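You operate a simulated robot arm through the tools that you are given. There is no shell and no other tool. Be economical: measure what you need, move in short steps, check, and stop when the job is done.

Carry out the task below with a simulated robot arm. There is one attempt and no reset: what you move stays moved.

TASK
Put the eyelet block marked "3.0" from the top of the packing bench on top of the teal pad and the eyelet block marked "1.75" on the white pulley.
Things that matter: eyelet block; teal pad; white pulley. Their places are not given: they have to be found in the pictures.

It is judged by the outcome, as a careful person would: the job done as asked, and still so three seconds after it is handed in. It fails if anything else is knocked over, pushed out of place, dropped, spilled or broken.

THE ROBOT
A 7-joint arm with a two-finger parallel gripper, fixed in place. Base frame: the origin is at the foot of the arm, x ahead of it, y to its left, z up; the work surface is at about z = 0. Lengths are in m, angles in degrees, forces in N, time in s.
With the tool pointing down near the work surface it reaches from about 0.22 to 0.58 m from the base axis. Its first joint turns from -66.0 to 66.0 degrees. Payload 2.5 kg.
Tool frame: the origin (TCP) lies between the finger pads and is the grasp point; the fingertips stand 0.023 m ahead of it; z points along the fingers, y is the line along which they close. The gripper opens to 0.094 m. The fingers are 0.038 m wide and 0.01 m thick; the gripper's body (0.054 by 0.096 m) begins 0.039 m behind the TCP.
Orientation is told as [roll, pitch, yaw] about the base's x, y, z axes, in that order, counted from this pose: with the fingers straight down and closing along the base's y, the tool's x points along the base's -x, its y along +y and its z along -z.

THE INTERFACE
- The arm moves only by the tool servo_tool. Its argument "deltas" is a list of rows, each an object (a shift or turn left out is 0, a gripper value left out holds the last) with "delta_rot": the turn, a rotation vector about the tool's x, y, z in degrees, a list of three; "delta_pos": the shift along the tool's x, y, z in m, a list of three; "claw": the closure in counts, from 0 (fully open) to 255 (shut). In form: [{"delta_rot": [wx, wy, wz], "delta_pos": [x, y, z], "claw": claw}, ...]. A call has 1 to 10 rows; each row shifts and turns the commanded pose from where the row before left it, along the tool's axes as they then stand. A row lasts 0.2 s, in which the tool goes at most 0.05 m and 8.6 degrees; a call with a longer step from one row to the next is refused whole, and so is a gripper value outside its range. A pose out of reach is approached as far as the arm can. The call stops where the force on the tool passes 40 N (or 10 N more than at its start, if that is more) or the arm is blocked; 0.2 s more then pass. The fingers move at their own pace (about 0.108 m/s each) and stop on an object; they squeeze with about 44 N. The grip force told is the motor's: it shows also when the fingers shut on nothing. Time passes only in rows, and 0.2 s behind the last, so rows that do not move let the fingers close. It gives the time, the measured TCP pose, the force on the tool (base axes), the opening and the grip force at its end, in the units of the frame above (readings bear some noise), and new pictures: "pictures" is both (left out), scene, wrist or none.
- Cameras (640 x 400 px; columns grow to the right, rows downward): "scene" is fixed at [0.1003, -0.3858, 0.5634]; the picture's right is [0.97, -0.25, 0.00], its down [-0.12, -0.46, -0.88] and it looks along [0.22, 0.85, -0.48] (base axes); focal length 361 px, centre (320, 200). "wrist" rides on the gripper at [-0.039, 0, -0.044] in the tool frame; the picture's right is [0.00, -1.00, 0.00], its down [0.97, 0.00, -0.24] and it looks along [0.24, 0.00, 0.97] (tool axes); focal length 218 px, centre (320, 200).
- measure_at(camera, pixels): there is no depth. For up to 12 entries [column, row, z] of the newest picture of that camera ("zoom" is the newest enlarged one), the place [x, y] in the base frame at which the ray of that pixel passes the height z, good to about 0.002 m, but the place of the scene camera against the robot may be out by one fixed shift of up to 0.012 m in any direction. No time passes.
- close_up(camera, box): a new picture of the part [left, top, right, bottom] of that camera's present view, enlarged. No time passes.
- close_job(): hands the job in; it is judged then, once.

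Work in short steps. Measure before you move; look again where a grasp or a placing could have gone wrong, and mend it. You have 60 turns and 120 pictures in all, the two below and enlarged ones among them. Open the gripper and draw the arm clear of the work before you hand the job in, unless the task says otherwise; then end with one line.

The tools are called after ">>>" by a JSON object that holds its "api" and its "payload". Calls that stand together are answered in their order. servo_tool: Moves the arm, as the interface text tells. Its arguments: {"type":"object","properties":{"deltas":{"type":"array"},"pictures":{"type":"string","enum":["both","scene","wrist","none"]}},"required":["deltas"]} The other tools are called the same way: measure_at (camera, pixels) gives the place at which the rays of pixels pass given heights; close_up (camera, box) takes an enlarged picture of a part of a camera's view; close_job () hands the job in.

At the start:

```text
t: 0.0
eef_pos: [0.3381, 0.2118, 0.3204]
tool_rot: [0.0, 0.0, 0.1]
contact_force: [-0.5, 0.4, -0.6]
width: 0.0939
grasp_force: 0.1
```

scene: 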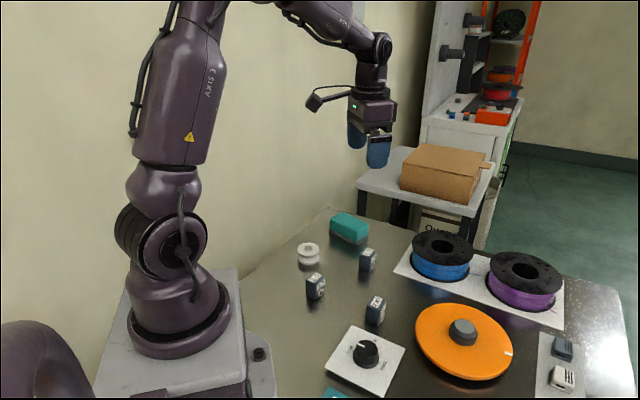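
wrist: 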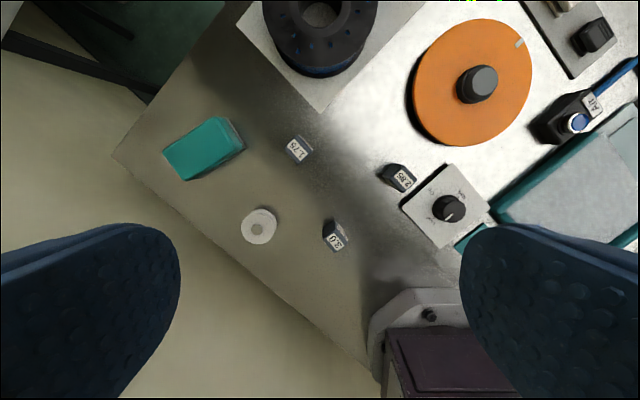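

The wrist view shows labels near (335,236), (298,150) and (400,177), the pad at (204,148) and the pulley at (259,226). I enlarge both views to confirm.

>>> {"api": "close_up", "payload": {"camera": "wrist", "box": [150, 100, 430, 275]}}

>>> {"api": "close_up", "payload": {"camera": "scene", "box": [270, 200, 430, 340]}}

>>> {"api": "measure_at", "payload": {"camera": "wrist", "pixels": [[335, 236, 0.03], [298, 150, 0.03], [400, 177, 0.03], [204, 148, 0.03], [259, 226, 0.02], [335, 236, 0.0], [298, 150, 0.0], [204, 148, 0.0], [259, 226, 0.0]]}}

>>> {"api": "measure_at", "payload": {"camera": "scene", "pixels": [[316, 281, 0.03], [368, 255, 0.03], [377, 305, 0.03], [348, 226, 0.03], [308, 248, 0.02]]}}

```text
2.29 times, centred on (290, 188) of wrist
```

zoom: 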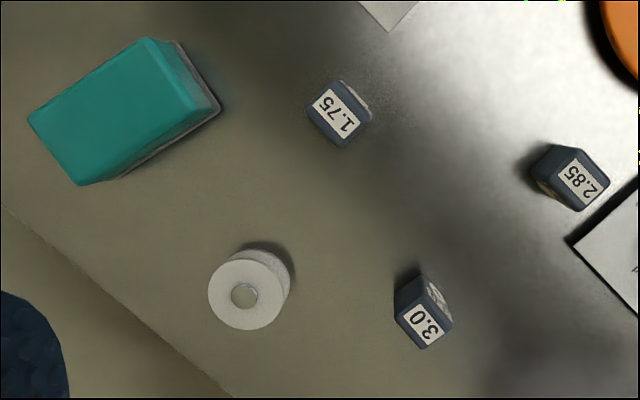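

```text
2.86 times, centred on (350, 270) of scene
```

zoom: 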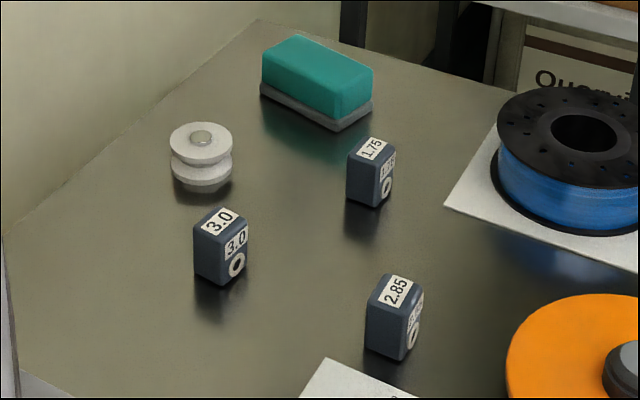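

```text
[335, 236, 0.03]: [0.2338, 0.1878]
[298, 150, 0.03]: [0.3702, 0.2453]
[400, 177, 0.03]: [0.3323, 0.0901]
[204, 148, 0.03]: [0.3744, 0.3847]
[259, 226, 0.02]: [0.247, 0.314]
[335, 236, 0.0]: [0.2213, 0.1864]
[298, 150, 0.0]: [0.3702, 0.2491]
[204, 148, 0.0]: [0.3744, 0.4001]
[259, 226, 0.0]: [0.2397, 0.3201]
```

```text
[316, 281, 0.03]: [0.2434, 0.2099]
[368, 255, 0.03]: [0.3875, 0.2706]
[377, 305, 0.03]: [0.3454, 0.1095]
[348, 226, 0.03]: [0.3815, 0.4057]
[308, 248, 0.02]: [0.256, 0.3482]
```

Labels are clear. I measure block edges for height and orientation in the scene zoom.

>>> {"api": "measure_at", "payload": {"camera": "zoom", "pixels": [[221, 286, 0.0], [222, 238, 0.03], [222, 238, 0.035], [222, 238, 0.04], [195, 274, 0.0], [246, 272, 0.0], [337, 131, 0.0], [335, 115, 0.03], [335, 115, 0.05], [200, 192, 0.0], [202, 155, 0.03], [202, 155, 0.02]]}}

>>> {"api": "measure_at", "payload": {"camera": "zoom", "pixels": [[194, 225, 0.036], [222, 238, 0.036], [247, 222, 0.036], [347, 152, 0.036], [379, 162, 0.036], [395, 147, 0.036], [376, 208, 0.0], [379, 162, 0.04], [295, 35, 0.04], [372, 69, 0.04], [335, 90, 0.04], [262, 54, 0.04]]}}

```text
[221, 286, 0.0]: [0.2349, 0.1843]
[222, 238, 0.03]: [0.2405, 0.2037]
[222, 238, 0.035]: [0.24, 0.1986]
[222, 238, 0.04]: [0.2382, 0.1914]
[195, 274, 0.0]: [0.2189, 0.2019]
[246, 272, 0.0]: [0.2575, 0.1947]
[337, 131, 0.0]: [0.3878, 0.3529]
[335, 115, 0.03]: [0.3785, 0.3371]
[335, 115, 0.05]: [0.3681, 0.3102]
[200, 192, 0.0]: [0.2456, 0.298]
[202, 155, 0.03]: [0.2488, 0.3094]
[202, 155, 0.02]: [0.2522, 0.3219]
```

```text
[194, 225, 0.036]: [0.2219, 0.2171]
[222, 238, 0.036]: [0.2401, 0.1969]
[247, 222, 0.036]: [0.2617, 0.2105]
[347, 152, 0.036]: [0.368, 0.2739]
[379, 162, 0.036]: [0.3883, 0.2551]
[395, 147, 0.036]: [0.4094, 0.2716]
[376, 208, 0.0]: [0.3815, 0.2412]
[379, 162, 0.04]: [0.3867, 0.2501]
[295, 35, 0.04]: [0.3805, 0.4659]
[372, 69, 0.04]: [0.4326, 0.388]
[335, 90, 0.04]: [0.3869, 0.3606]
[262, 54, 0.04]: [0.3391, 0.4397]
```

Move above block "3.0" at hover height for a close look.

>>> {"api": "servo_tool", "payload": {"deltas": [{"delta_pos": [0.025, -0.0055, 0.036]}, {"delta_pos": [0.025, -0.0055, 0.036]}, {"delta_pos": [0.025, -0.0055, 0.036]}, {"delta_pos": [0.025, -0.0055, 0.036]}, {}]}}

```text
t: 1.2
eef_pos: [0.2369, 0.1922, 0.1749]
tool_rot: [0.1, -0.1, 0.0]
contact_force: [-0.5, -0.4, -1.0]
width: 0.0937
grasp_force: 0.0
```

scene: 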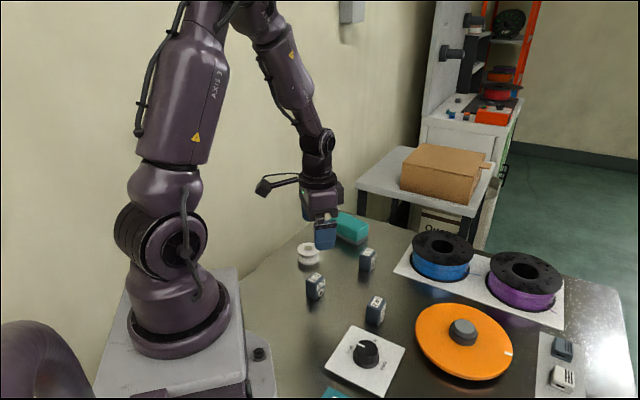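
wrist: 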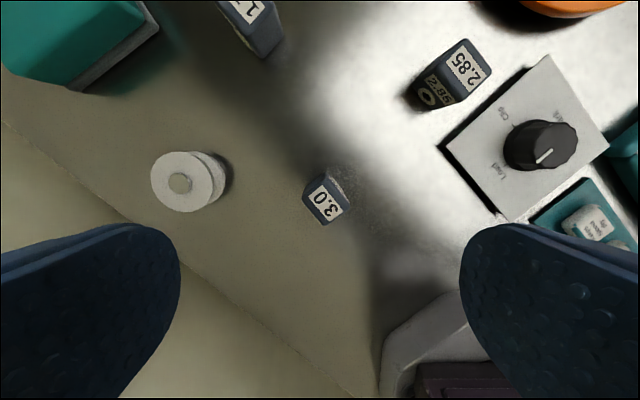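

>>> {"api": "close_up", "payload": {"camera": "wrist", "box": [270, 150, 390, 240]}}

```text
4.44 times, centred on (330, 195) of wrist
```

zoom: 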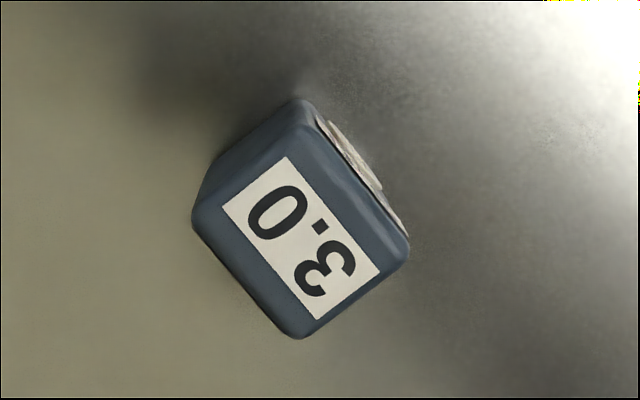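

>>> {"api": "measure_at", "payload": {"camera": "zoom", "pixels": [[195, 215, 0.045], [298, 338, 0.045], [409, 248, 0.045], [305, 125, 0.045], [302, 238, 0.045], [302, 238, 0.035], [195, 215, 0.04], [298, 338, 0.04], [409, 248, 0.04], [305, 125, 0.04], [305, 100, 0.0], [200, 190, 0.0]]}}

>>> {"api": "measure_at", "payload": {"camera": "wrist", "pixels": [[180, 183, 0.03], [180, 183, 0.025], [151, 180, 0.03], [212, 180, 0.03]]}}

```text
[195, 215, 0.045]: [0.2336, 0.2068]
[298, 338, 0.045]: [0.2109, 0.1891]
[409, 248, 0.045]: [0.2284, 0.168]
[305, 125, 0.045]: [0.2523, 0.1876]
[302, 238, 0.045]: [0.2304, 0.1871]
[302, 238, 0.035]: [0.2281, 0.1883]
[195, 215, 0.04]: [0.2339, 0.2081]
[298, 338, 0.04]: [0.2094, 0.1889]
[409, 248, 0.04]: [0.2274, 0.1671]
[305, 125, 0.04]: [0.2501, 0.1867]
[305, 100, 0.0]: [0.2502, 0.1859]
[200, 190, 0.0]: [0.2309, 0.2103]
```

```text
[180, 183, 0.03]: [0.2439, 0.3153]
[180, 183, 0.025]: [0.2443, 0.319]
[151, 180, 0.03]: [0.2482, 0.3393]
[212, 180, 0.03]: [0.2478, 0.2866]
```

Block "3.0" centre is near (0.231,0.188) with sides at 39°/-51°. I centre over it and yaw by +39°.

>>> {"api": "servo_tool", "payload": {"deltas": [{"delta_pos": [0.006, -0.004, 0.0]}, {"delta_rot": [0, 0, -7.8]}, {"delta_rot": [0, 0, -7.8]}, {"delta_rot": [0, 0, -7.8]}, {"delta_rot": [0, 0, -7.8]}, {"delta_rot": [0, 0, -7.8], "delta_pos": [0, 0, 0.04]}, {"delta_pos": [0, 0, 0.03]}, {}]}}

```text
t: 3.0
eef_pos: [0.2348, 0.1841, 0.1062]
tool_rot: [0.0, 0.0, 39.2]
contact_force: [-0.3, 0.9, 0.1]
width: 0.094
grasp_force: 0.0
```

scene: 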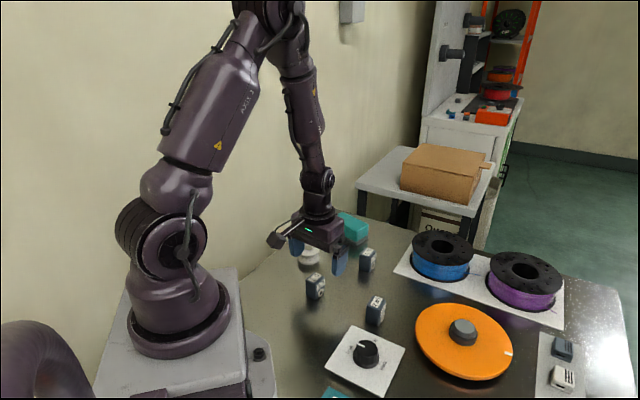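
wrist: 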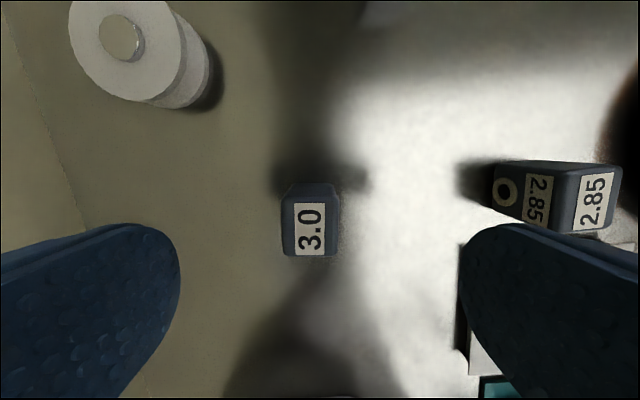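

>>> {"api": "measure_at", "payload": {"camera": "wrist", "pixels": [[310, 228, 0.045], [310, 228, 0.04], [283, 228, 0.042], [338, 228, 0.042], [310, 200, 0.042], [310, 256, 0.042], [106, 48, 0.03], [290, 183, 0.0], [332, 183, 0.0]]}}

```text
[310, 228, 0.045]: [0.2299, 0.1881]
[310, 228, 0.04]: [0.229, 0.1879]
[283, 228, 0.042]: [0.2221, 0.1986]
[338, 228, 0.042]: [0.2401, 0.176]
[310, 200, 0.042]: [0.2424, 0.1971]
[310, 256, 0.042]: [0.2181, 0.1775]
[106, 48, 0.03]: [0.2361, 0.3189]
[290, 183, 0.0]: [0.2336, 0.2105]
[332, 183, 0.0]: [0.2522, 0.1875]
```

Centre error in tool axes is about (0.001, 0.006); I correct and descend to z≈0.032, then close.

>>> {"api": "servo_tool", "payload": {"deltas": [{"delta_pos": [0.0014, 0.006, 0.0]}, {"delta_pos": [0, 0, 0.025]}, {"delta_pos": [0, 0, 0.025]}, {"delta_pos": [0, 0, 0.024]}, {}]}}

```text
t: 4.2
eef_pos: [0.2257, 0.1908, 0.0319]
tool_rot: [0.0, 0.0, 38.9]
contact_force: [0.7, 0.7, -0.5]
width: 0.094
grasp_force: 0.1
```

scene: 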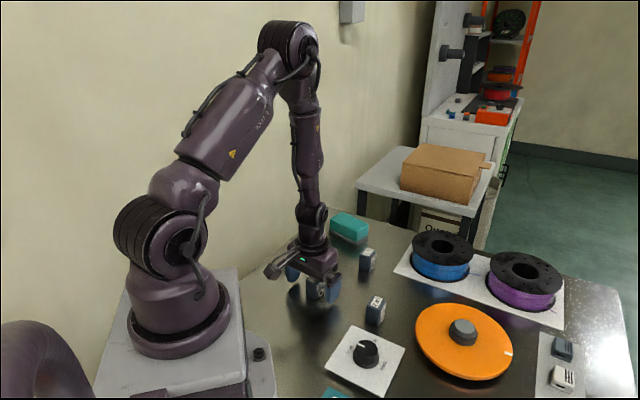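
wrist: 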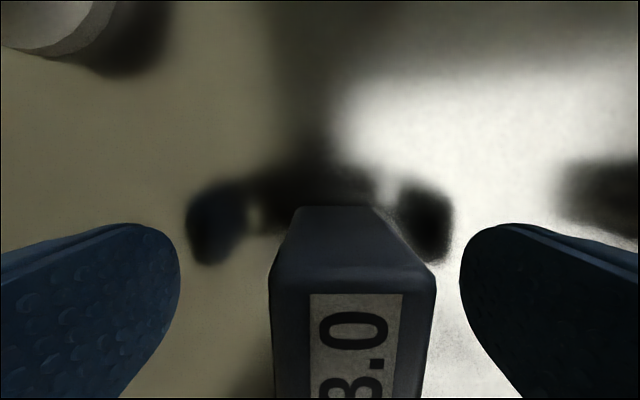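

The block sits right of centre (columns 270–435, mid 352); I check the offset.

>>> {"api": "measure_at", "payload": {"camera": "wrist", "pixels": [[270, 285, 0.043], [435, 285, 0.043], [352, 275, 0.043], [352, 285, 0.043], [352, 207, 0.0]]}}

```text
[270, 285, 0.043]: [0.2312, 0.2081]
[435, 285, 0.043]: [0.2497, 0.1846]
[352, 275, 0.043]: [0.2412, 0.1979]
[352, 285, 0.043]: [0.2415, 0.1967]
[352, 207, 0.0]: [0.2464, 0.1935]
```

>>> {"api": "servo_tool", "payload": {"deltas": [{"delta_pos": [0, -0.005, 0.0]}, {"claw": 255}, {}, {}, {}]}}

```text
t: 5.4
eef_pos: [0.2288, 0.1876, 0.032]
tool_rot: [0.0, 0.0, 38.9]
contact_force: [0.0, -0.1, -0.8]
width: 0.029
grasp_force: 44.4
```

scene: 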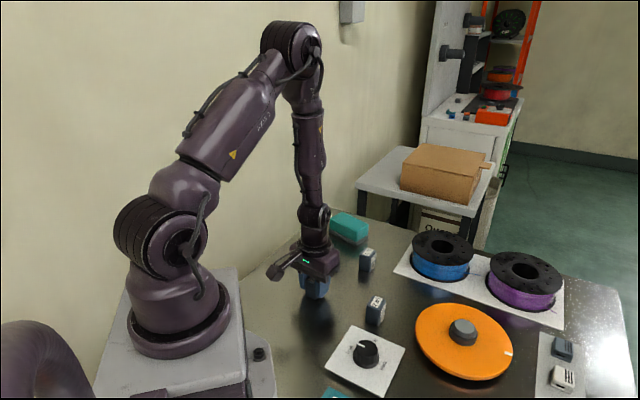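
wrist: 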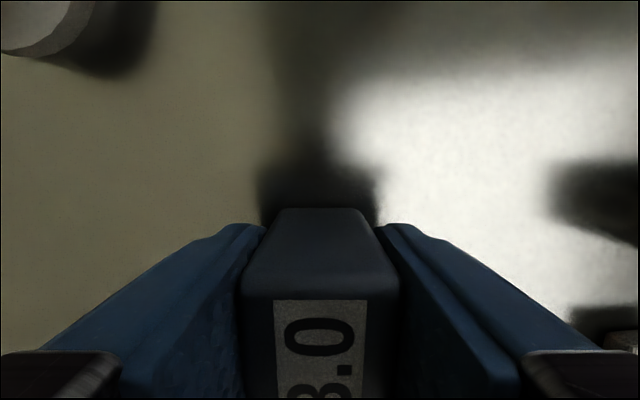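

Grip holds at 0.029 m. Lift and move towards the pad for a look.

>>> {"api": "servo_tool", "payload": {"deltas": [{"delta_pos": [0, 0, -0.04]}, {"delta_pos": [0, 0, -0.045]}, {"delta_pos": [0, 0, -0.045]}, {"delta_pos": [0, 0, -0.04]}, {"delta_pos": [-0.033, 0.009, 0]}, {"delta_pos": [-0.033, 0.009, 0]}, {"delta_pos": [-0.033, 0.009, 0]}, {"delta_pos": [-0.033, 0.009, 0]}, {"delta_pos": [-0.033, 0.009, 0]}, {}]}}

```text
t: 7.6
eef_pos: [0.3299, 0.325, 0.2042]
tool_rot: [0.0, 0.0, 39.0]
contact_force: [0.3, -0.8, 0.2]
width: 0.0001
grasp_force: 42.7
```

scene: 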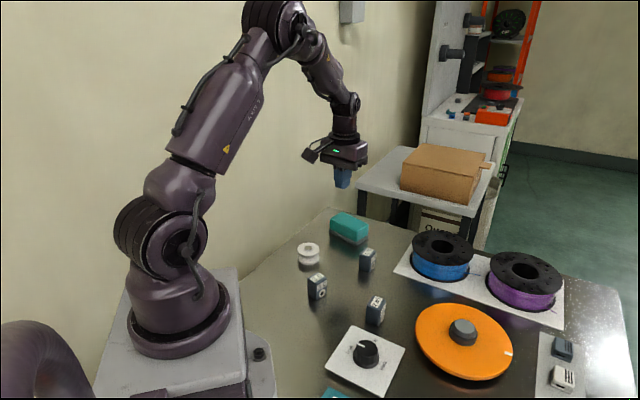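
wrist: 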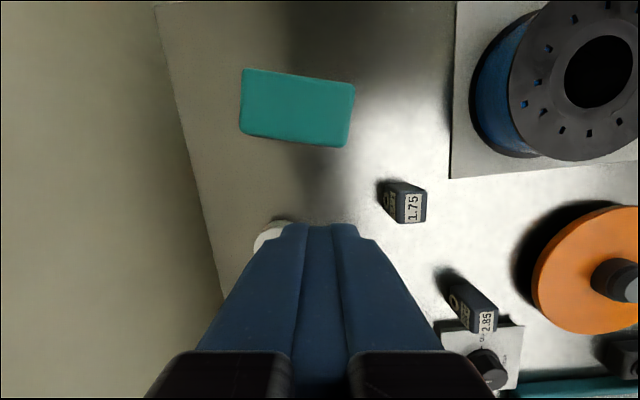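

The block slipped out: width is now 0 and it is still standing near (317,287) in the scene. I measure the pad from here and check the block.

>>> {"api": "measure_at", "payload": {"camera": "wrist", "pixels": [[243, 69, 0.035], [355, 84, 0.035], [346, 147, 0.035], [240, 131, 0.035], [296, 104, 0.035], [413, 208, 0.043], [377, 182, 0.0]]}}

>>> {"api": "close_up", "payload": {"camera": "scene", "box": [280, 205, 400, 305]}}

>>> {"api": "close_up", "payload": {"camera": "wrist", "box": [220, 50, 440, 230]}}

```text
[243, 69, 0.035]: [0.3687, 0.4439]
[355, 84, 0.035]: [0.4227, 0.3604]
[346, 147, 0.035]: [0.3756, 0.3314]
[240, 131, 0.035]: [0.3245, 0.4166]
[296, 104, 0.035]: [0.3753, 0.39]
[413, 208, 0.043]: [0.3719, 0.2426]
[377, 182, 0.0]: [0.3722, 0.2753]
```

```text
4.00 times, centred on (340, 255) of scene
```

zoom: 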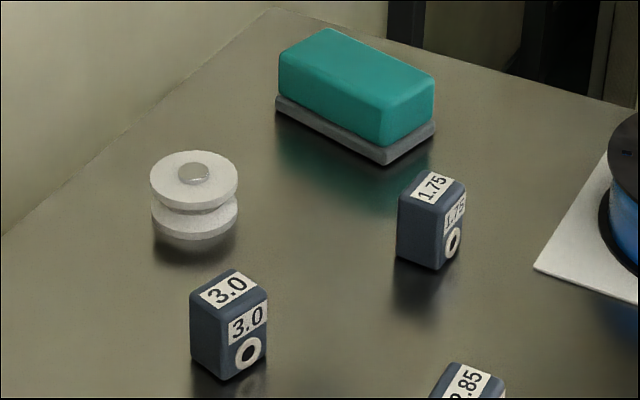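

```text
2.22 times, centred on (330, 140) of wrist
```

zoom: 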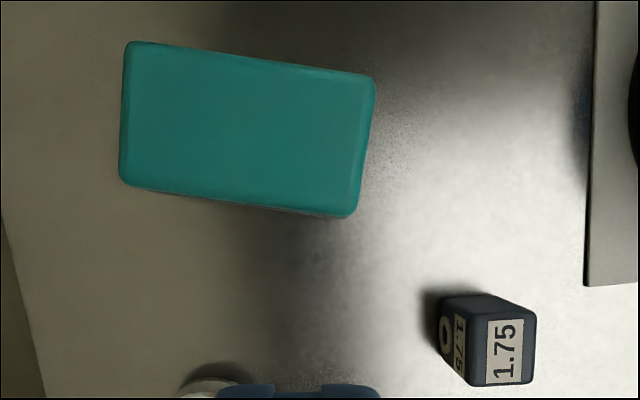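

Open and go back over block "3.0" at a safe height, starting to rotate so I can grip the plain faces instead.

>>> {"api": "servo_tool", "payload": {"deltas": [{"delta_pos": [0.033, -0.009, 0], "claw": 0}, {"delta_pos": [0.033, -0.009, 0]}, {"delta_pos": [0.033, -0.009, 0]}, {"delta_pos": [0.033, -0.009, 0]}, {"delta_pos": [0.033, -0.009, 0]}, {"delta_rot": [0, 0, 8.5]}, {"delta_rot": [0, 0, 8.5]}, {"delta_rot": [0, 0, 8.5]}, {"delta_rot": [0, 0, 8.5]}, {"delta_rot": [0, 0, 8.5]}], "pictures": "wrist"}}

```text
t: 9.8
eef_pos: [0.2303, 0.1854, 0.2021]
tool_rot: [0.0, 0.0, -3.6]
contact_force: [0.1, -0.5, -0.6]
width: 0.0939
grasp_force: 0.1
```

wrist: 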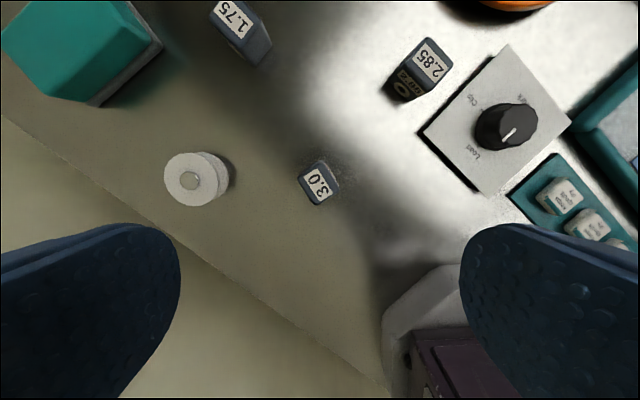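

>>> {"api": "close_up", "payload": {"camera": "wrist", "box": [270, 145, 370, 215]}}

```text
5.71 times, centred on (320, 180) of wrist
```

zoom: 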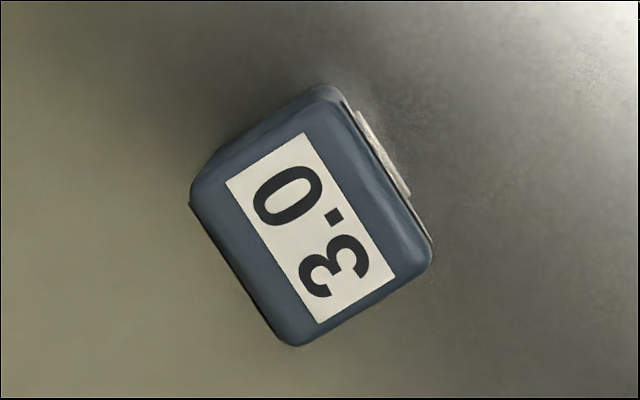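

>>> {"api": "measure_at", "payload": {"camera": "zoom", "pixels": [[190, 192, 0.043], [292, 346, 0.043], [432, 252, 0.043], [335, 100, 0.043], [311, 226, 0.043], [225, 180, 0.043], [318, 322, 0.043], [395, 275, 0.043], [303, 132, 0.043]]}}

```text
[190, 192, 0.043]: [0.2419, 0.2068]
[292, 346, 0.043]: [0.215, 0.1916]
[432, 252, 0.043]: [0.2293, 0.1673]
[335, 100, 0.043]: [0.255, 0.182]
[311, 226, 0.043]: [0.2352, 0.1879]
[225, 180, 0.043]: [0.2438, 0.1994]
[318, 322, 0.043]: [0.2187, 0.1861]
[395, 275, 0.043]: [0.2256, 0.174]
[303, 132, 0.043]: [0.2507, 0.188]
```

Block now at (0.235,0.187), sides at 30°. I rotate to yaw -60 and lower.

>>> {"api": "servo_tool", "payload": {"deltas": [{"delta_pos": [-0.005, 0.0015, 0]}, {"delta_rot": [0, 0, 8.1]}, {"delta_rot": [0, 0, 8.1]}, {"delta_rot": [0, 0, 8.1]}, {"delta_rot": [0, 0, 8.1]}, {"delta_rot": [0, 0, 8.1]}, {"delta_rot": [0, 0, 8.1], "delta_pos": [0, 0, 0.03]}, {"delta_rot": [0, 0, 7.8], "delta_pos": [0, 0, 0.04]}, {"delta_pos": [0, 0, 0.04]}, {}], "pictures": "wrist"}}

```text
t: 12.0
eef_pos: [0.2344, 0.1892, 0.0934]
tool_rot: [0.1, 0.1, -59.9]
contact_force: [-0.5, -0.9, -0.4]
width: 0.0938
grasp_force: 0.1
```

wrist: 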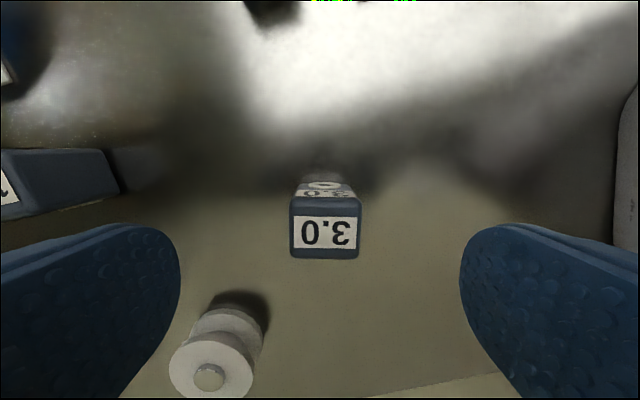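

>>> {"api": "measure_at", "payload": {"camera": "wrist", "pixels": [[290, 204, 0.043], [361, 204, 0.043], [291, 258, 0.043], [360, 258, 0.043], [210, 378, 0.035]]}}

```text
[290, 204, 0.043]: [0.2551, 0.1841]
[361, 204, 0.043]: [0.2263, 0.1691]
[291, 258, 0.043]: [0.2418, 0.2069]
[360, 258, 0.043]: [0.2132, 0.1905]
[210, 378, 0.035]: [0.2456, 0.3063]
```

Aligned. Descend to z≈0.028 and close, allowing longer for the squeeze.

>>> {"api": "servo_tool", "payload": {"deltas": [{"delta_pos": [-0.001, -0.001, 0.022]}, {"delta_pos": [0, 0, 0.022]}, {"delta_pos": [0, 0, 0.021]}, {}, {"claw": 255}, {}, {}, {}, {}], "pictures": "wrist"}}

>>> {"api": "servo_tool", "payload": {"deltas": [{"delta_pos": [0, 0, -0.005]}, {"delta_pos": [0, 0, -0.01]}, {"delta_pos": [0, 0, -0.01]}, {"delta_pos": [0, 0, -0.01]}, {}]}}

```text
t: 14.0
eef_pos: [0.2334, 0.1845, 0.0287]
tool_rot: [0.0, 0.0, -59.9]
contact_force: [0.6, -0.2, 0.4]
width: 0.0335
grasp_force: 43.6
```

wrist: 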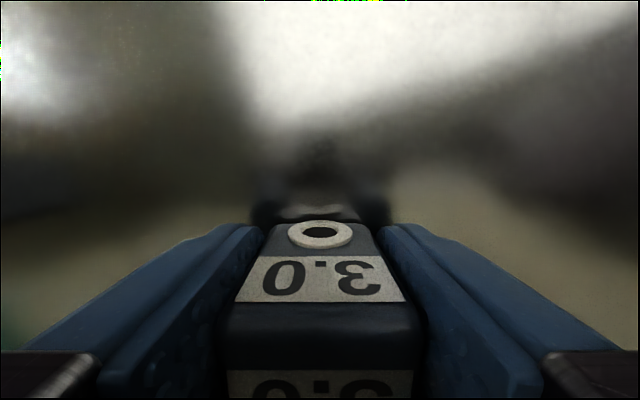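

```text
t: 15.2
eef_pos: [0.2347, 0.1859, 0.0627]
tool_rot: [0.0, 0.0, -59.9]
contact_force: [0.4, 0.5, -0.6]
width: 0.0332
grasp_force: 43.6
```

scene: 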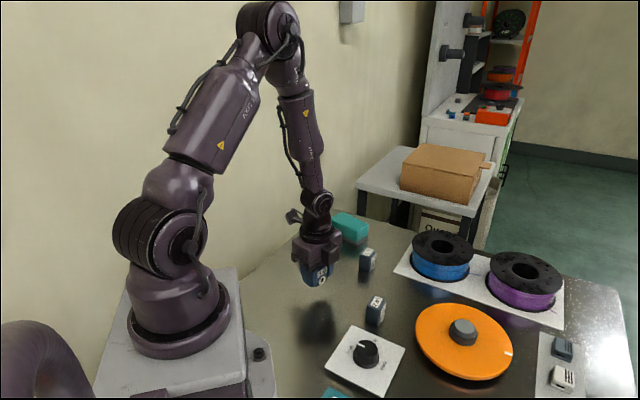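
wrist: 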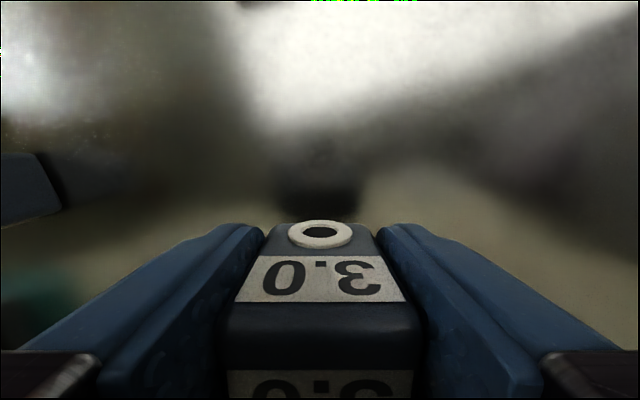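

Block now holds (0.033 m) when lifted. Continue slowly up, then towards the pad.

>>> {"api": "servo_tool", "payload": {"deltas": [{"delta_pos": [0, 0, -0.015]}, {"delta_pos": [0, 0, -0.02]}, {"delta_pos": [0, 0, -0.02]}, {"delta_pos": [0, 0, -0.02]}, {"delta_pos": [0, 0, -0.02]}, {"delta_pos": [0.005, 0.01, 0]}, {"delta_pos": [0.009, 0.019, 0]}, {"delta_pos": [0.009, 0.019, 0]}, {"delta_pos": [0.009, 0.019, 0]}, {"delta_pos": [0.009, 0.019, 0]}], "pictures": "none"}}

>>> {"api": "servo_tool", "payload": {"deltas": [{"delta_pos": [0.009, 0.019, 0]}, {"delta_pos": [0.009, 0.019, 0]}, {"delta_pos": [0.009, 0.019, 0]}, {"delta_pos": [0.009, 0.019, 0]}, {"delta_pos": [0.009, 0.019, 0]}, {}]}}

```text
t: 17.4
eef_pos: [0.2894, 0.261, 0.1582]
tool_rot: [-0.1, -0.1, -59.9]
contact_force: [0.0, -0.1, -0.4]
width: 0.0334
grasp_force: 44.3
```

```text
t: 18.8
eef_pos: [0.3461, 0.3481, 0.1568]
tool_rot: [-0.1, 0.1, -59.9]
contact_force: [0.0, -0.3, -0.8]
width: 0.0332
grasp_force: 43.7
```

scene: 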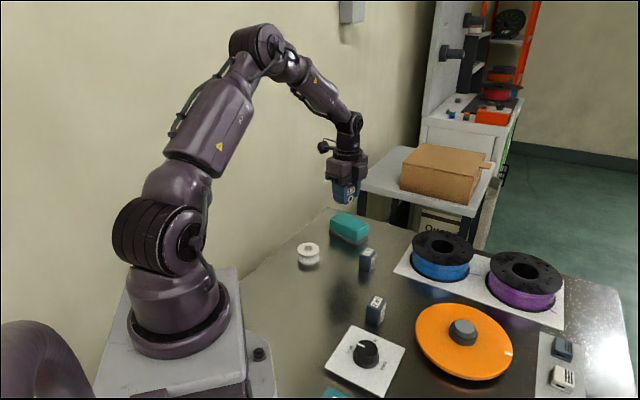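
wrist: 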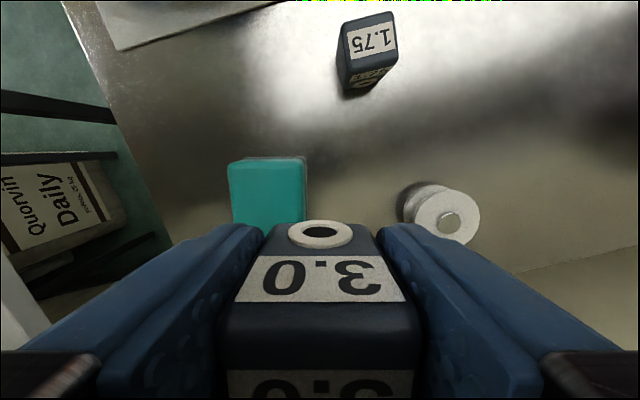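

Zoom on the pad to refine its height and position; also the pulley from this view.

>>> {"api": "close_up", "payload": {"camera": "wrist", "box": [200, 140, 500, 260]}}

>>> {"api": "close_up", "payload": {"camera": "scene", "box": [290, 200, 380, 270]}}

```text
2.13 times, centred on (350, 200) of wrist
```

zoom: 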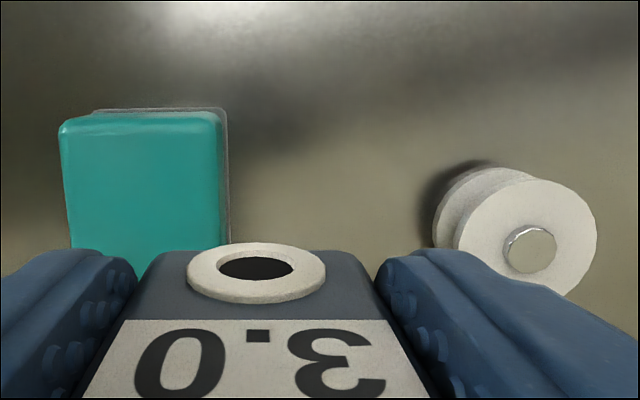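

```text
5.71 times, centred on (335, 235) of scene
```

zoom: 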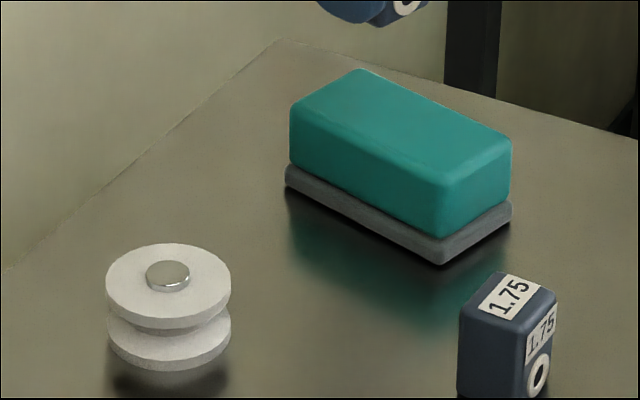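

>>> {"api": "measure_at", "payload": {"camera": "zoom", "pixels": [[442, 265, 0.0], [443, 186, 0.035], [443, 186, 0.04], [443, 186, 0.045], [168, 371, 0.0], [168, 325, 0.025], [168, 325, 0.03], [168, 325, 0.035], [168, 286, 0.03], [168, 275, 0.032], [147, 275, 0.032], [189, 275, 0.032]]}}

>>> {"api": "measure_at", "payload": {"camera": "wrist", "pixels": [[229, 160, 0.04], [303, 156, 0.04], [229, 160, 0.045], [303, 156, 0.045], [449, 224, 0.03], [449, 224, 0.035], [475, 212, 0.03], [413, 222, 0.03], [243, 152, 0.0], [306, 152, 0.0]]}}

```text
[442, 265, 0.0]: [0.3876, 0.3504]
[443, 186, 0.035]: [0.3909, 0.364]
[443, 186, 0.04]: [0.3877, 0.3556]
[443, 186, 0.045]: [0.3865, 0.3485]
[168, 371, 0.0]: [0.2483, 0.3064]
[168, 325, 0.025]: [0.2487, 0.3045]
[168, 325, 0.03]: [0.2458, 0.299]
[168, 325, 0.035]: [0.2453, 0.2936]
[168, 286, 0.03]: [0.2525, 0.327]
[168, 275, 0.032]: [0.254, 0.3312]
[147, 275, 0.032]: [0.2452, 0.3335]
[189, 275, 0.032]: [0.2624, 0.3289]
```

```text
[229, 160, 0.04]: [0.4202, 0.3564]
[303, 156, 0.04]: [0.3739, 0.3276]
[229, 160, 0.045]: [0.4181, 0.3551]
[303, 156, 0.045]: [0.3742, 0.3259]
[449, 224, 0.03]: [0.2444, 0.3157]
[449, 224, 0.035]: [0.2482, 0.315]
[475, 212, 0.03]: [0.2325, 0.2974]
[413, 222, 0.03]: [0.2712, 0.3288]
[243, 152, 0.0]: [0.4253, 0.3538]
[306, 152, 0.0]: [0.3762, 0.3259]
```

Pad top is ~0.040 m high, centre ≈(0.372,0.385). Move over it and descend to 1.5 cm above.

>>> {"api": "servo_tool", "payload": {"deltas": [{"delta_pos": [0.0065, 0.0137, 0]}, {"delta_pos": [0.0065, 0.0137, 0]}, {"delta_pos": [0.0065, 0.0137, 0]}, {}, {"delta_pos": [0, 0, 0.02]}, {"delta_pos": [0, 0, 0.02]}, {"delta_pos": [0, 0, 0.02]}, {"delta_pos": [0, 0, 0.01]}, {}]}}

```text
t: 20.8
eef_pos: [0.3746, 0.3879, 0.0873]
tool_rot: [0.0, 0.0, -59.9]
contact_force: [-0.2, 0.0, -0.7]
width: 0.0333
grasp_force: 44.2
```

scene: 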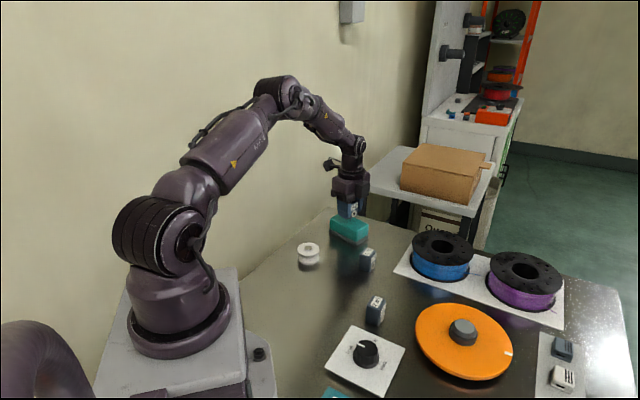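
wrist: 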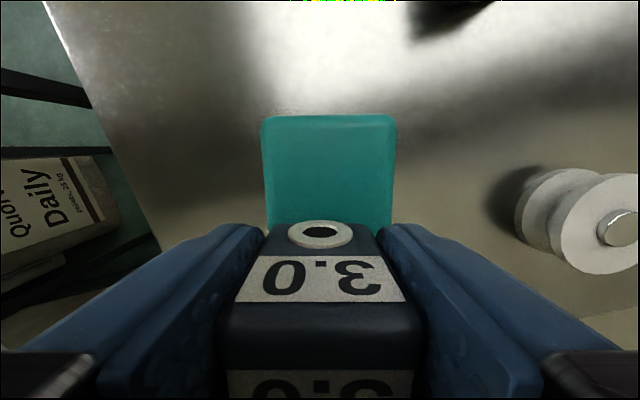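

Well centred laterally (pad columns 263–396, block centred ~322). Lower in small steps watching the force.

>>> {"api": "servo_tool", "payload": {"deltas": [{"delta_pos": [0, 0, 0.005]}, {"delta_pos": [0, 0, 0.005]}, {"delta_pos": [0, 0, 0.003]}, {"delta_pos": [0, 0, 0.003]}, {}]}}

>>> {"api": "close_up", "payload": {"camera": "scene", "box": [300, 160, 400, 260]}}

```text
t: 22.0
eef_pos: [0.3746, 0.3897, 0.0755]
tool_rot: [0.4, 0.2, -59.8]
contact_force: [-8.5, -4.3, 37.3]
width: 0.0332
grasp_force: 43.3
```

scene: 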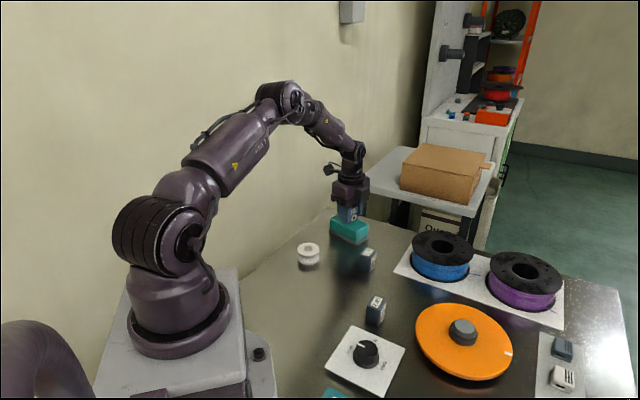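
wrist: 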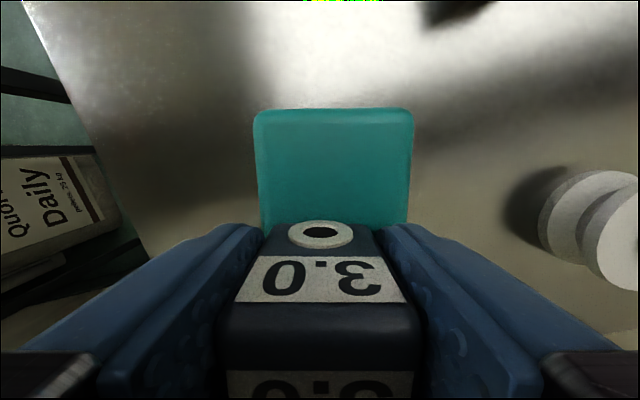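

```text
4.00 times, centred on (350, 210) of scene
```

zoom: 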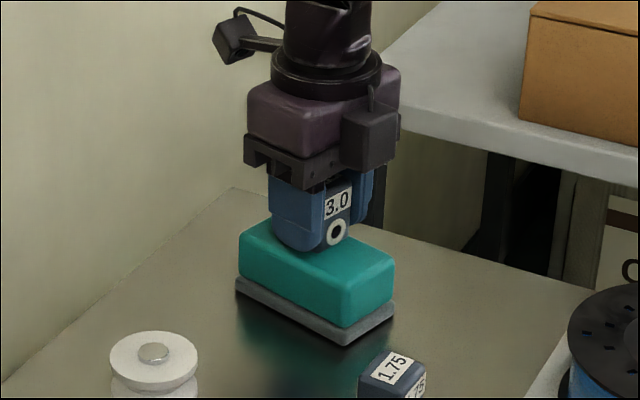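

Contact at z≈0.0755 with 37 N; ease up slightly before releasing.

>>> {"api": "servo_tool", "payload": {"deltas": [{"delta_pos": [0, 0, -0.002]}, {}], "pictures": "none"}}

```text
t: 22.6
eef_pos: [0.3753, 0.3897, 0.0753]
tool_rot: [0.3, 0.1, -59.8]
contact_force: [-1.6, 3.8, 24.0]
width: 0.0336
grasp_force: 43.9
```

>>> {"api": "servo_tool", "payload": {"deltas": [{"delta_pos": [0, 0, -0.002]}, {}], "pictures": "none"}}

```text
t: 23.2
eef_pos: [0.3731, 0.3873, 0.0749]
tool_rot: [0.0, -0.1, -59.9]
contact_force: [3.0, 3.3, 12.1]
width: 0.0332
grasp_force: 44.1
```

>>> {"api": "servo_tool", "payload": {"deltas": [{"delta_pos": [0, 0, -0.001]}, {}, {"claw": 150}, {"claw": 0}, {}, {}]}}

```text
t: 24.6
eef_pos: [0.3739, 0.388, 0.0774]
tool_rot: [-0.1, -0.1, -60.0]
contact_force: [0.6, 0.2, 0.2]
width: 0.094
grasp_force: 0.1
```

scene: 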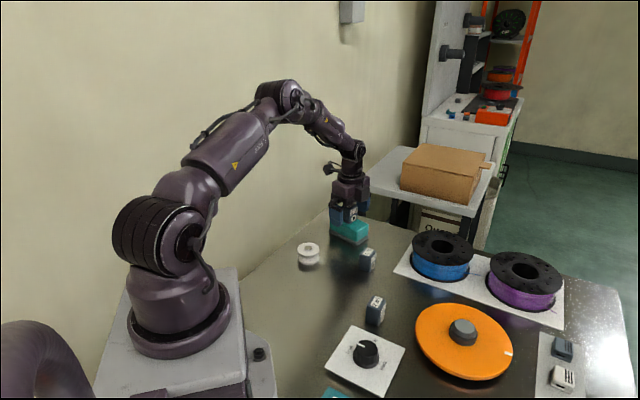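
wrist: 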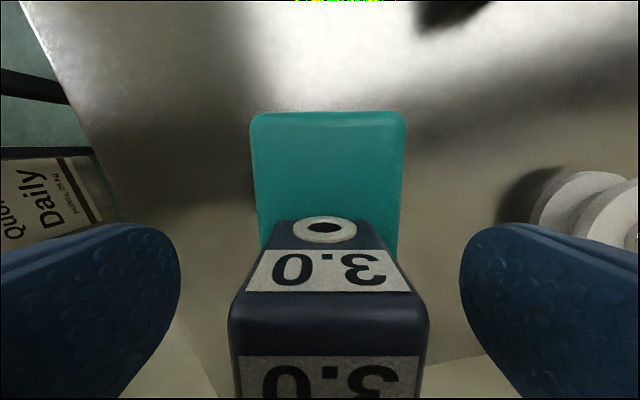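

Released upright. Rise straight up, then travel over block "1.75".

>>> {"api": "servo_tool", "payload": {"deltas": [{"delta_pos": [0, 0, -0.03]}, {"delta_pos": [0, 0, -0.04]}, {"delta_pos": [0, 0, -0.04]}, {"delta_pos": [-0.03, -0.0175, 0]}, {"delta_pos": [-0.03, -0.0175, 0]}, {"delta_pos": [-0.03, -0.0175, 0]}, {"delta_pos": [-0.03, -0.0175, 0]}, {}]}}

>>> {"api": "close_up", "payload": {"camera": "scene", "box": [290, 180, 410, 280]}}

>>> {"api": "close_up", "payload": {"camera": "wrist", "box": [270, 170, 370, 240]}}

```text
t: 26.4
eef_pos: [0.3741, 0.2494, 0.1856]
tool_rot: [0.0, 0.0, -59.8]
contact_force: [-0.3, 1.5, -0.3]
width: 0.0936
grasp_force: 0.0
```

scene: 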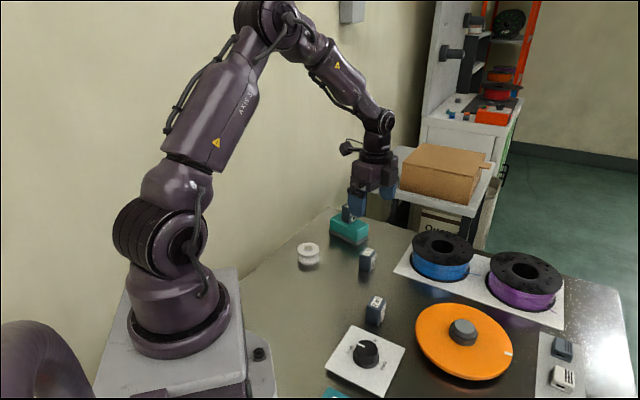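
wrist: 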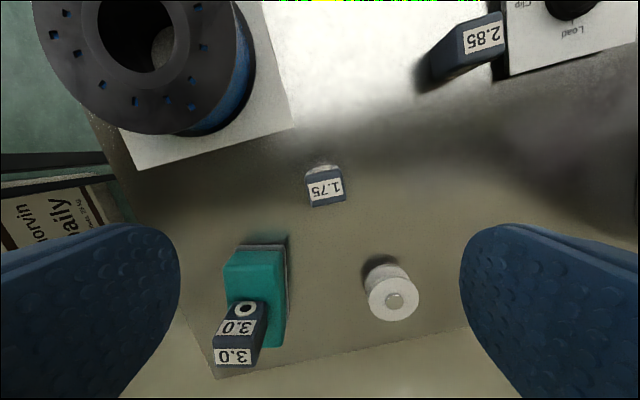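

```text
4.00 times, centred on (350, 230) of scene
```

zoom: 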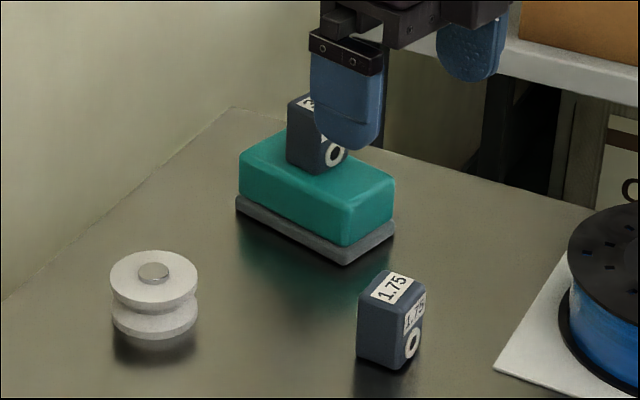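

```text
5.71 times, centred on (320, 205) of wrist
```

zoom: 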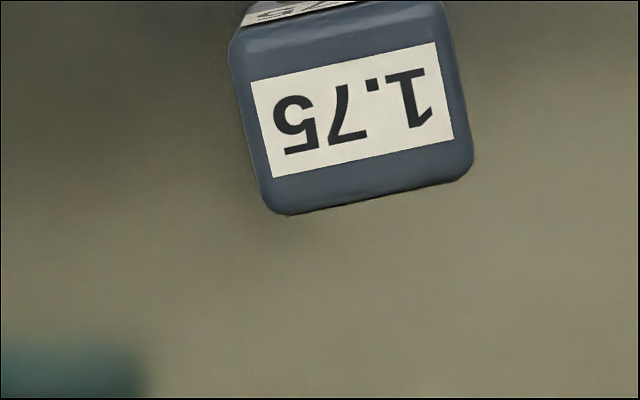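

>>> {"api": "measure_at", "payload": {"camera": "zoom", "pixels": [[251, 80, 0.043], [437, 42, 0.043], [455, 138, 0.043], [274, 177, 0.043], [230, 45, 0.043], [272, 213, 0.043], [473, 168, 0.043], [440, 5, 0.043]]}}

```text
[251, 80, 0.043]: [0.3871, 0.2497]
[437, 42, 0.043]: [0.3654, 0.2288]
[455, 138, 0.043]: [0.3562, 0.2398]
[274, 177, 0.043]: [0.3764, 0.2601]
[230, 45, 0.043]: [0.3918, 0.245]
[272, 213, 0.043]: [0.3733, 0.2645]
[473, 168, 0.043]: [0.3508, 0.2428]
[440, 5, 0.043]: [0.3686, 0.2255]
```

>>> {"api": "measure_at", "payload": {"camera": "wrist", "pixels": [[138, 170, 0.005], [293, 125, 0.005], [240, 100, 0.03]]}}

>>> {"api": "servo_tool", "payload": {"deltas": [{"delta_pos": [-0.0028, -0.005, 0]}, {"delta_rot": [0, 0, -7]}, {"delta_rot": [0, 0, -7]}, {"delta_pos": [0, 0, 0.03]}, {"delta_pos": [0, 0, 0.03]}, {"delta_pos": [0, 0, 0.03]}, {}]}}

```text
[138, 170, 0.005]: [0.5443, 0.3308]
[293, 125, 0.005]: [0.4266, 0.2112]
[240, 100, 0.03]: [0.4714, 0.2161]
```

```text
t: 28.0
eef_pos: [0.372, 0.2466, 0.0965]
tool_rot: [0.0, 0.0, -45.9]
contact_force: [0.3, -0.7, 0.5]
width: 0.0938
grasp_force: 0.0
```

scene: 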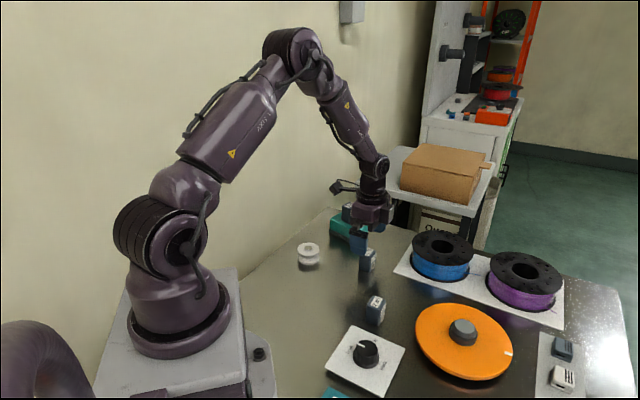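
wrist: 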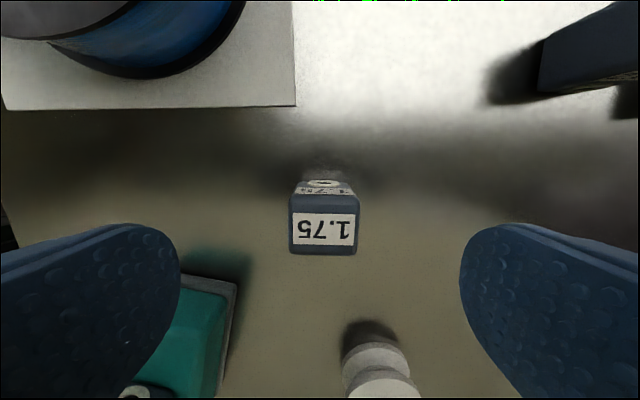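

>>> {"api": "measure_at", "payload": {"camera": "wrist", "pixels": [[290, 200, 0.043], [358, 200, 0.043], [290, 254, 0.043], [357, 254, 0.043]]}}

```text
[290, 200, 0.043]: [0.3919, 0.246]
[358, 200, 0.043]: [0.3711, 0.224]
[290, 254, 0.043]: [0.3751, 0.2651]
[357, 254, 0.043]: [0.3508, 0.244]
```

Aligned within 1–2 mm; descend, close and test-lift slowly.

>>> {"api": "servo_tool", "payload": {"deltas": [{"delta_pos": [-0.001, -0.001, 0.023]}, {"delta_pos": [0, 0, 0.023]}, {"delta_pos": [0, 0, 0.022]}, {}, {"claw": 255}, {}, {}, {}, {}], "pictures": "wrist"}}

>>> {"api": "servo_tool", "payload": {"deltas": [{"delta_pos": [0, 0, -0.005]}, {"delta_pos": [0, 0, -0.01]}, {"delta_pos": [0, 0, -0.015]}, {"delta_pos": [0, 0, -0.02]}, {"delta_pos": [0, 0, -0.02]}, {"delta_pos": [0, 0, -0.02]}, {"delta_pos": [0, 0, -0.015]}, {}]}}

```text
t: 30.0
eef_pos: [0.3731, 0.2449, 0.0283]
tool_rot: [0.0, -0.1, -45.9]
contact_force: [-0.3, 0.2, 0.2]
width: 0.0332
grasp_force: 44.2
```

wrist: 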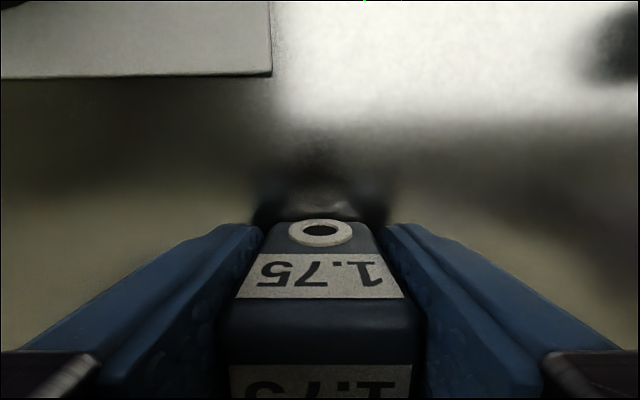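

```text
t: 31.8
eef_pos: [0.3714, 0.2414, 0.1335]
tool_rot: [0.0, 0.1, -45.9]
contact_force: [0.2, 0.6, -1.1]
width: 0.0334
grasp_force: 43.7
```

scene: 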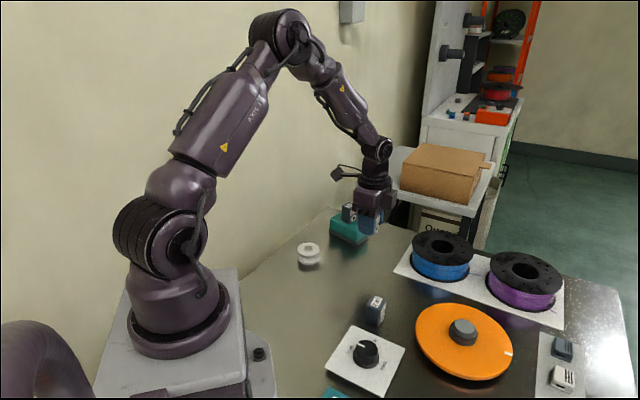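
wrist: 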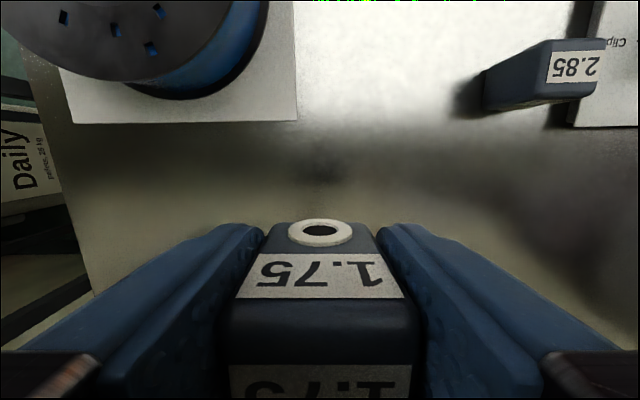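

Held. Move past the pulley by 5 cm along tool x so that it appears in front of the held block.

>>> {"api": "servo_tool", "payload": {"deltas": [{"delta_pos": [0.012, -0.002, 0]}, {"delta_pos": [0.02, -0.004, 0]}, {"delta_pos": [0.02, -0.004, 0]}, {"delta_pos": [0.02, -0.004, 0]}, {"delta_pos": [0.02, -0.004, 0]}, {"delta_pos": [0.02, -0.004, 0]}, {"delta_pos": [0.02, -0.004, 0]}, {"delta_pos": [0.02, -0.004, 0]}, {"delta_pos": [0.02, -0.004, 0]}, {"delta_pos": [0.019, -0.004, 0]}]}}

```text
t: 34.0
eef_pos: [0.2108, 0.3511, 0.1345]
tool_rot: [0.0, 0.0, -45.9]
contact_force: [0.4, -0.1, -1.0]
width: 0.0331
grasp_force: 43.8
```

scene: 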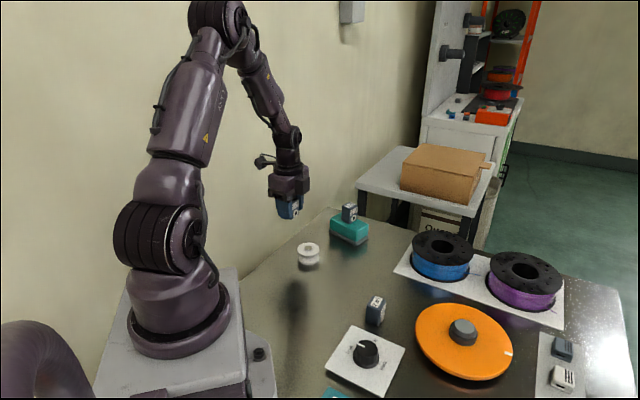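
wrist: 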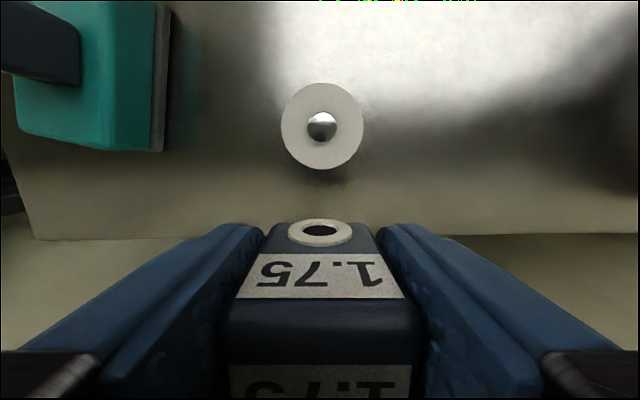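

Pulley clearly visible, pin at (322,126). Measure.

>>> {"api": "measure_at", "payload": {"camera": "wrist", "pixels": [[322, 126, 0.03], [322, 126, 0.034], [281, 126, 0.03], [364, 126, 0.03], [322, 83, 0.03], [322, 170, 0.03]]}}

>>> {"api": "close_up", "payload": {"camera": "scene", "box": [260, 180, 380, 280]}}

```text
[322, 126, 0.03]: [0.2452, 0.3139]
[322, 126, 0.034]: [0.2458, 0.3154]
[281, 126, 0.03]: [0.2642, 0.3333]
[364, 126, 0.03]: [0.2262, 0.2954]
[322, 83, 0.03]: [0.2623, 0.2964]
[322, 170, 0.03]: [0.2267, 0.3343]
```

```text
4.00 times, centred on (320, 230) of scene
```

zoom: 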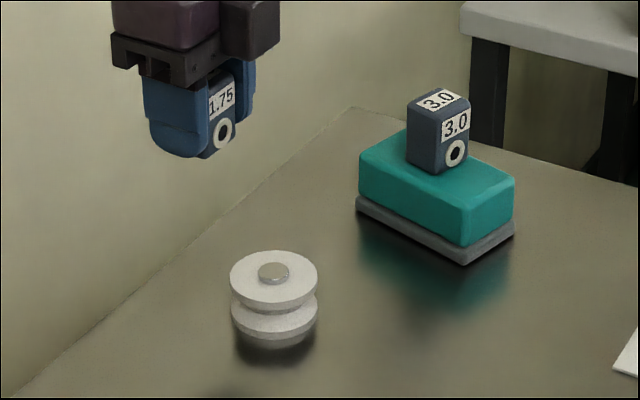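

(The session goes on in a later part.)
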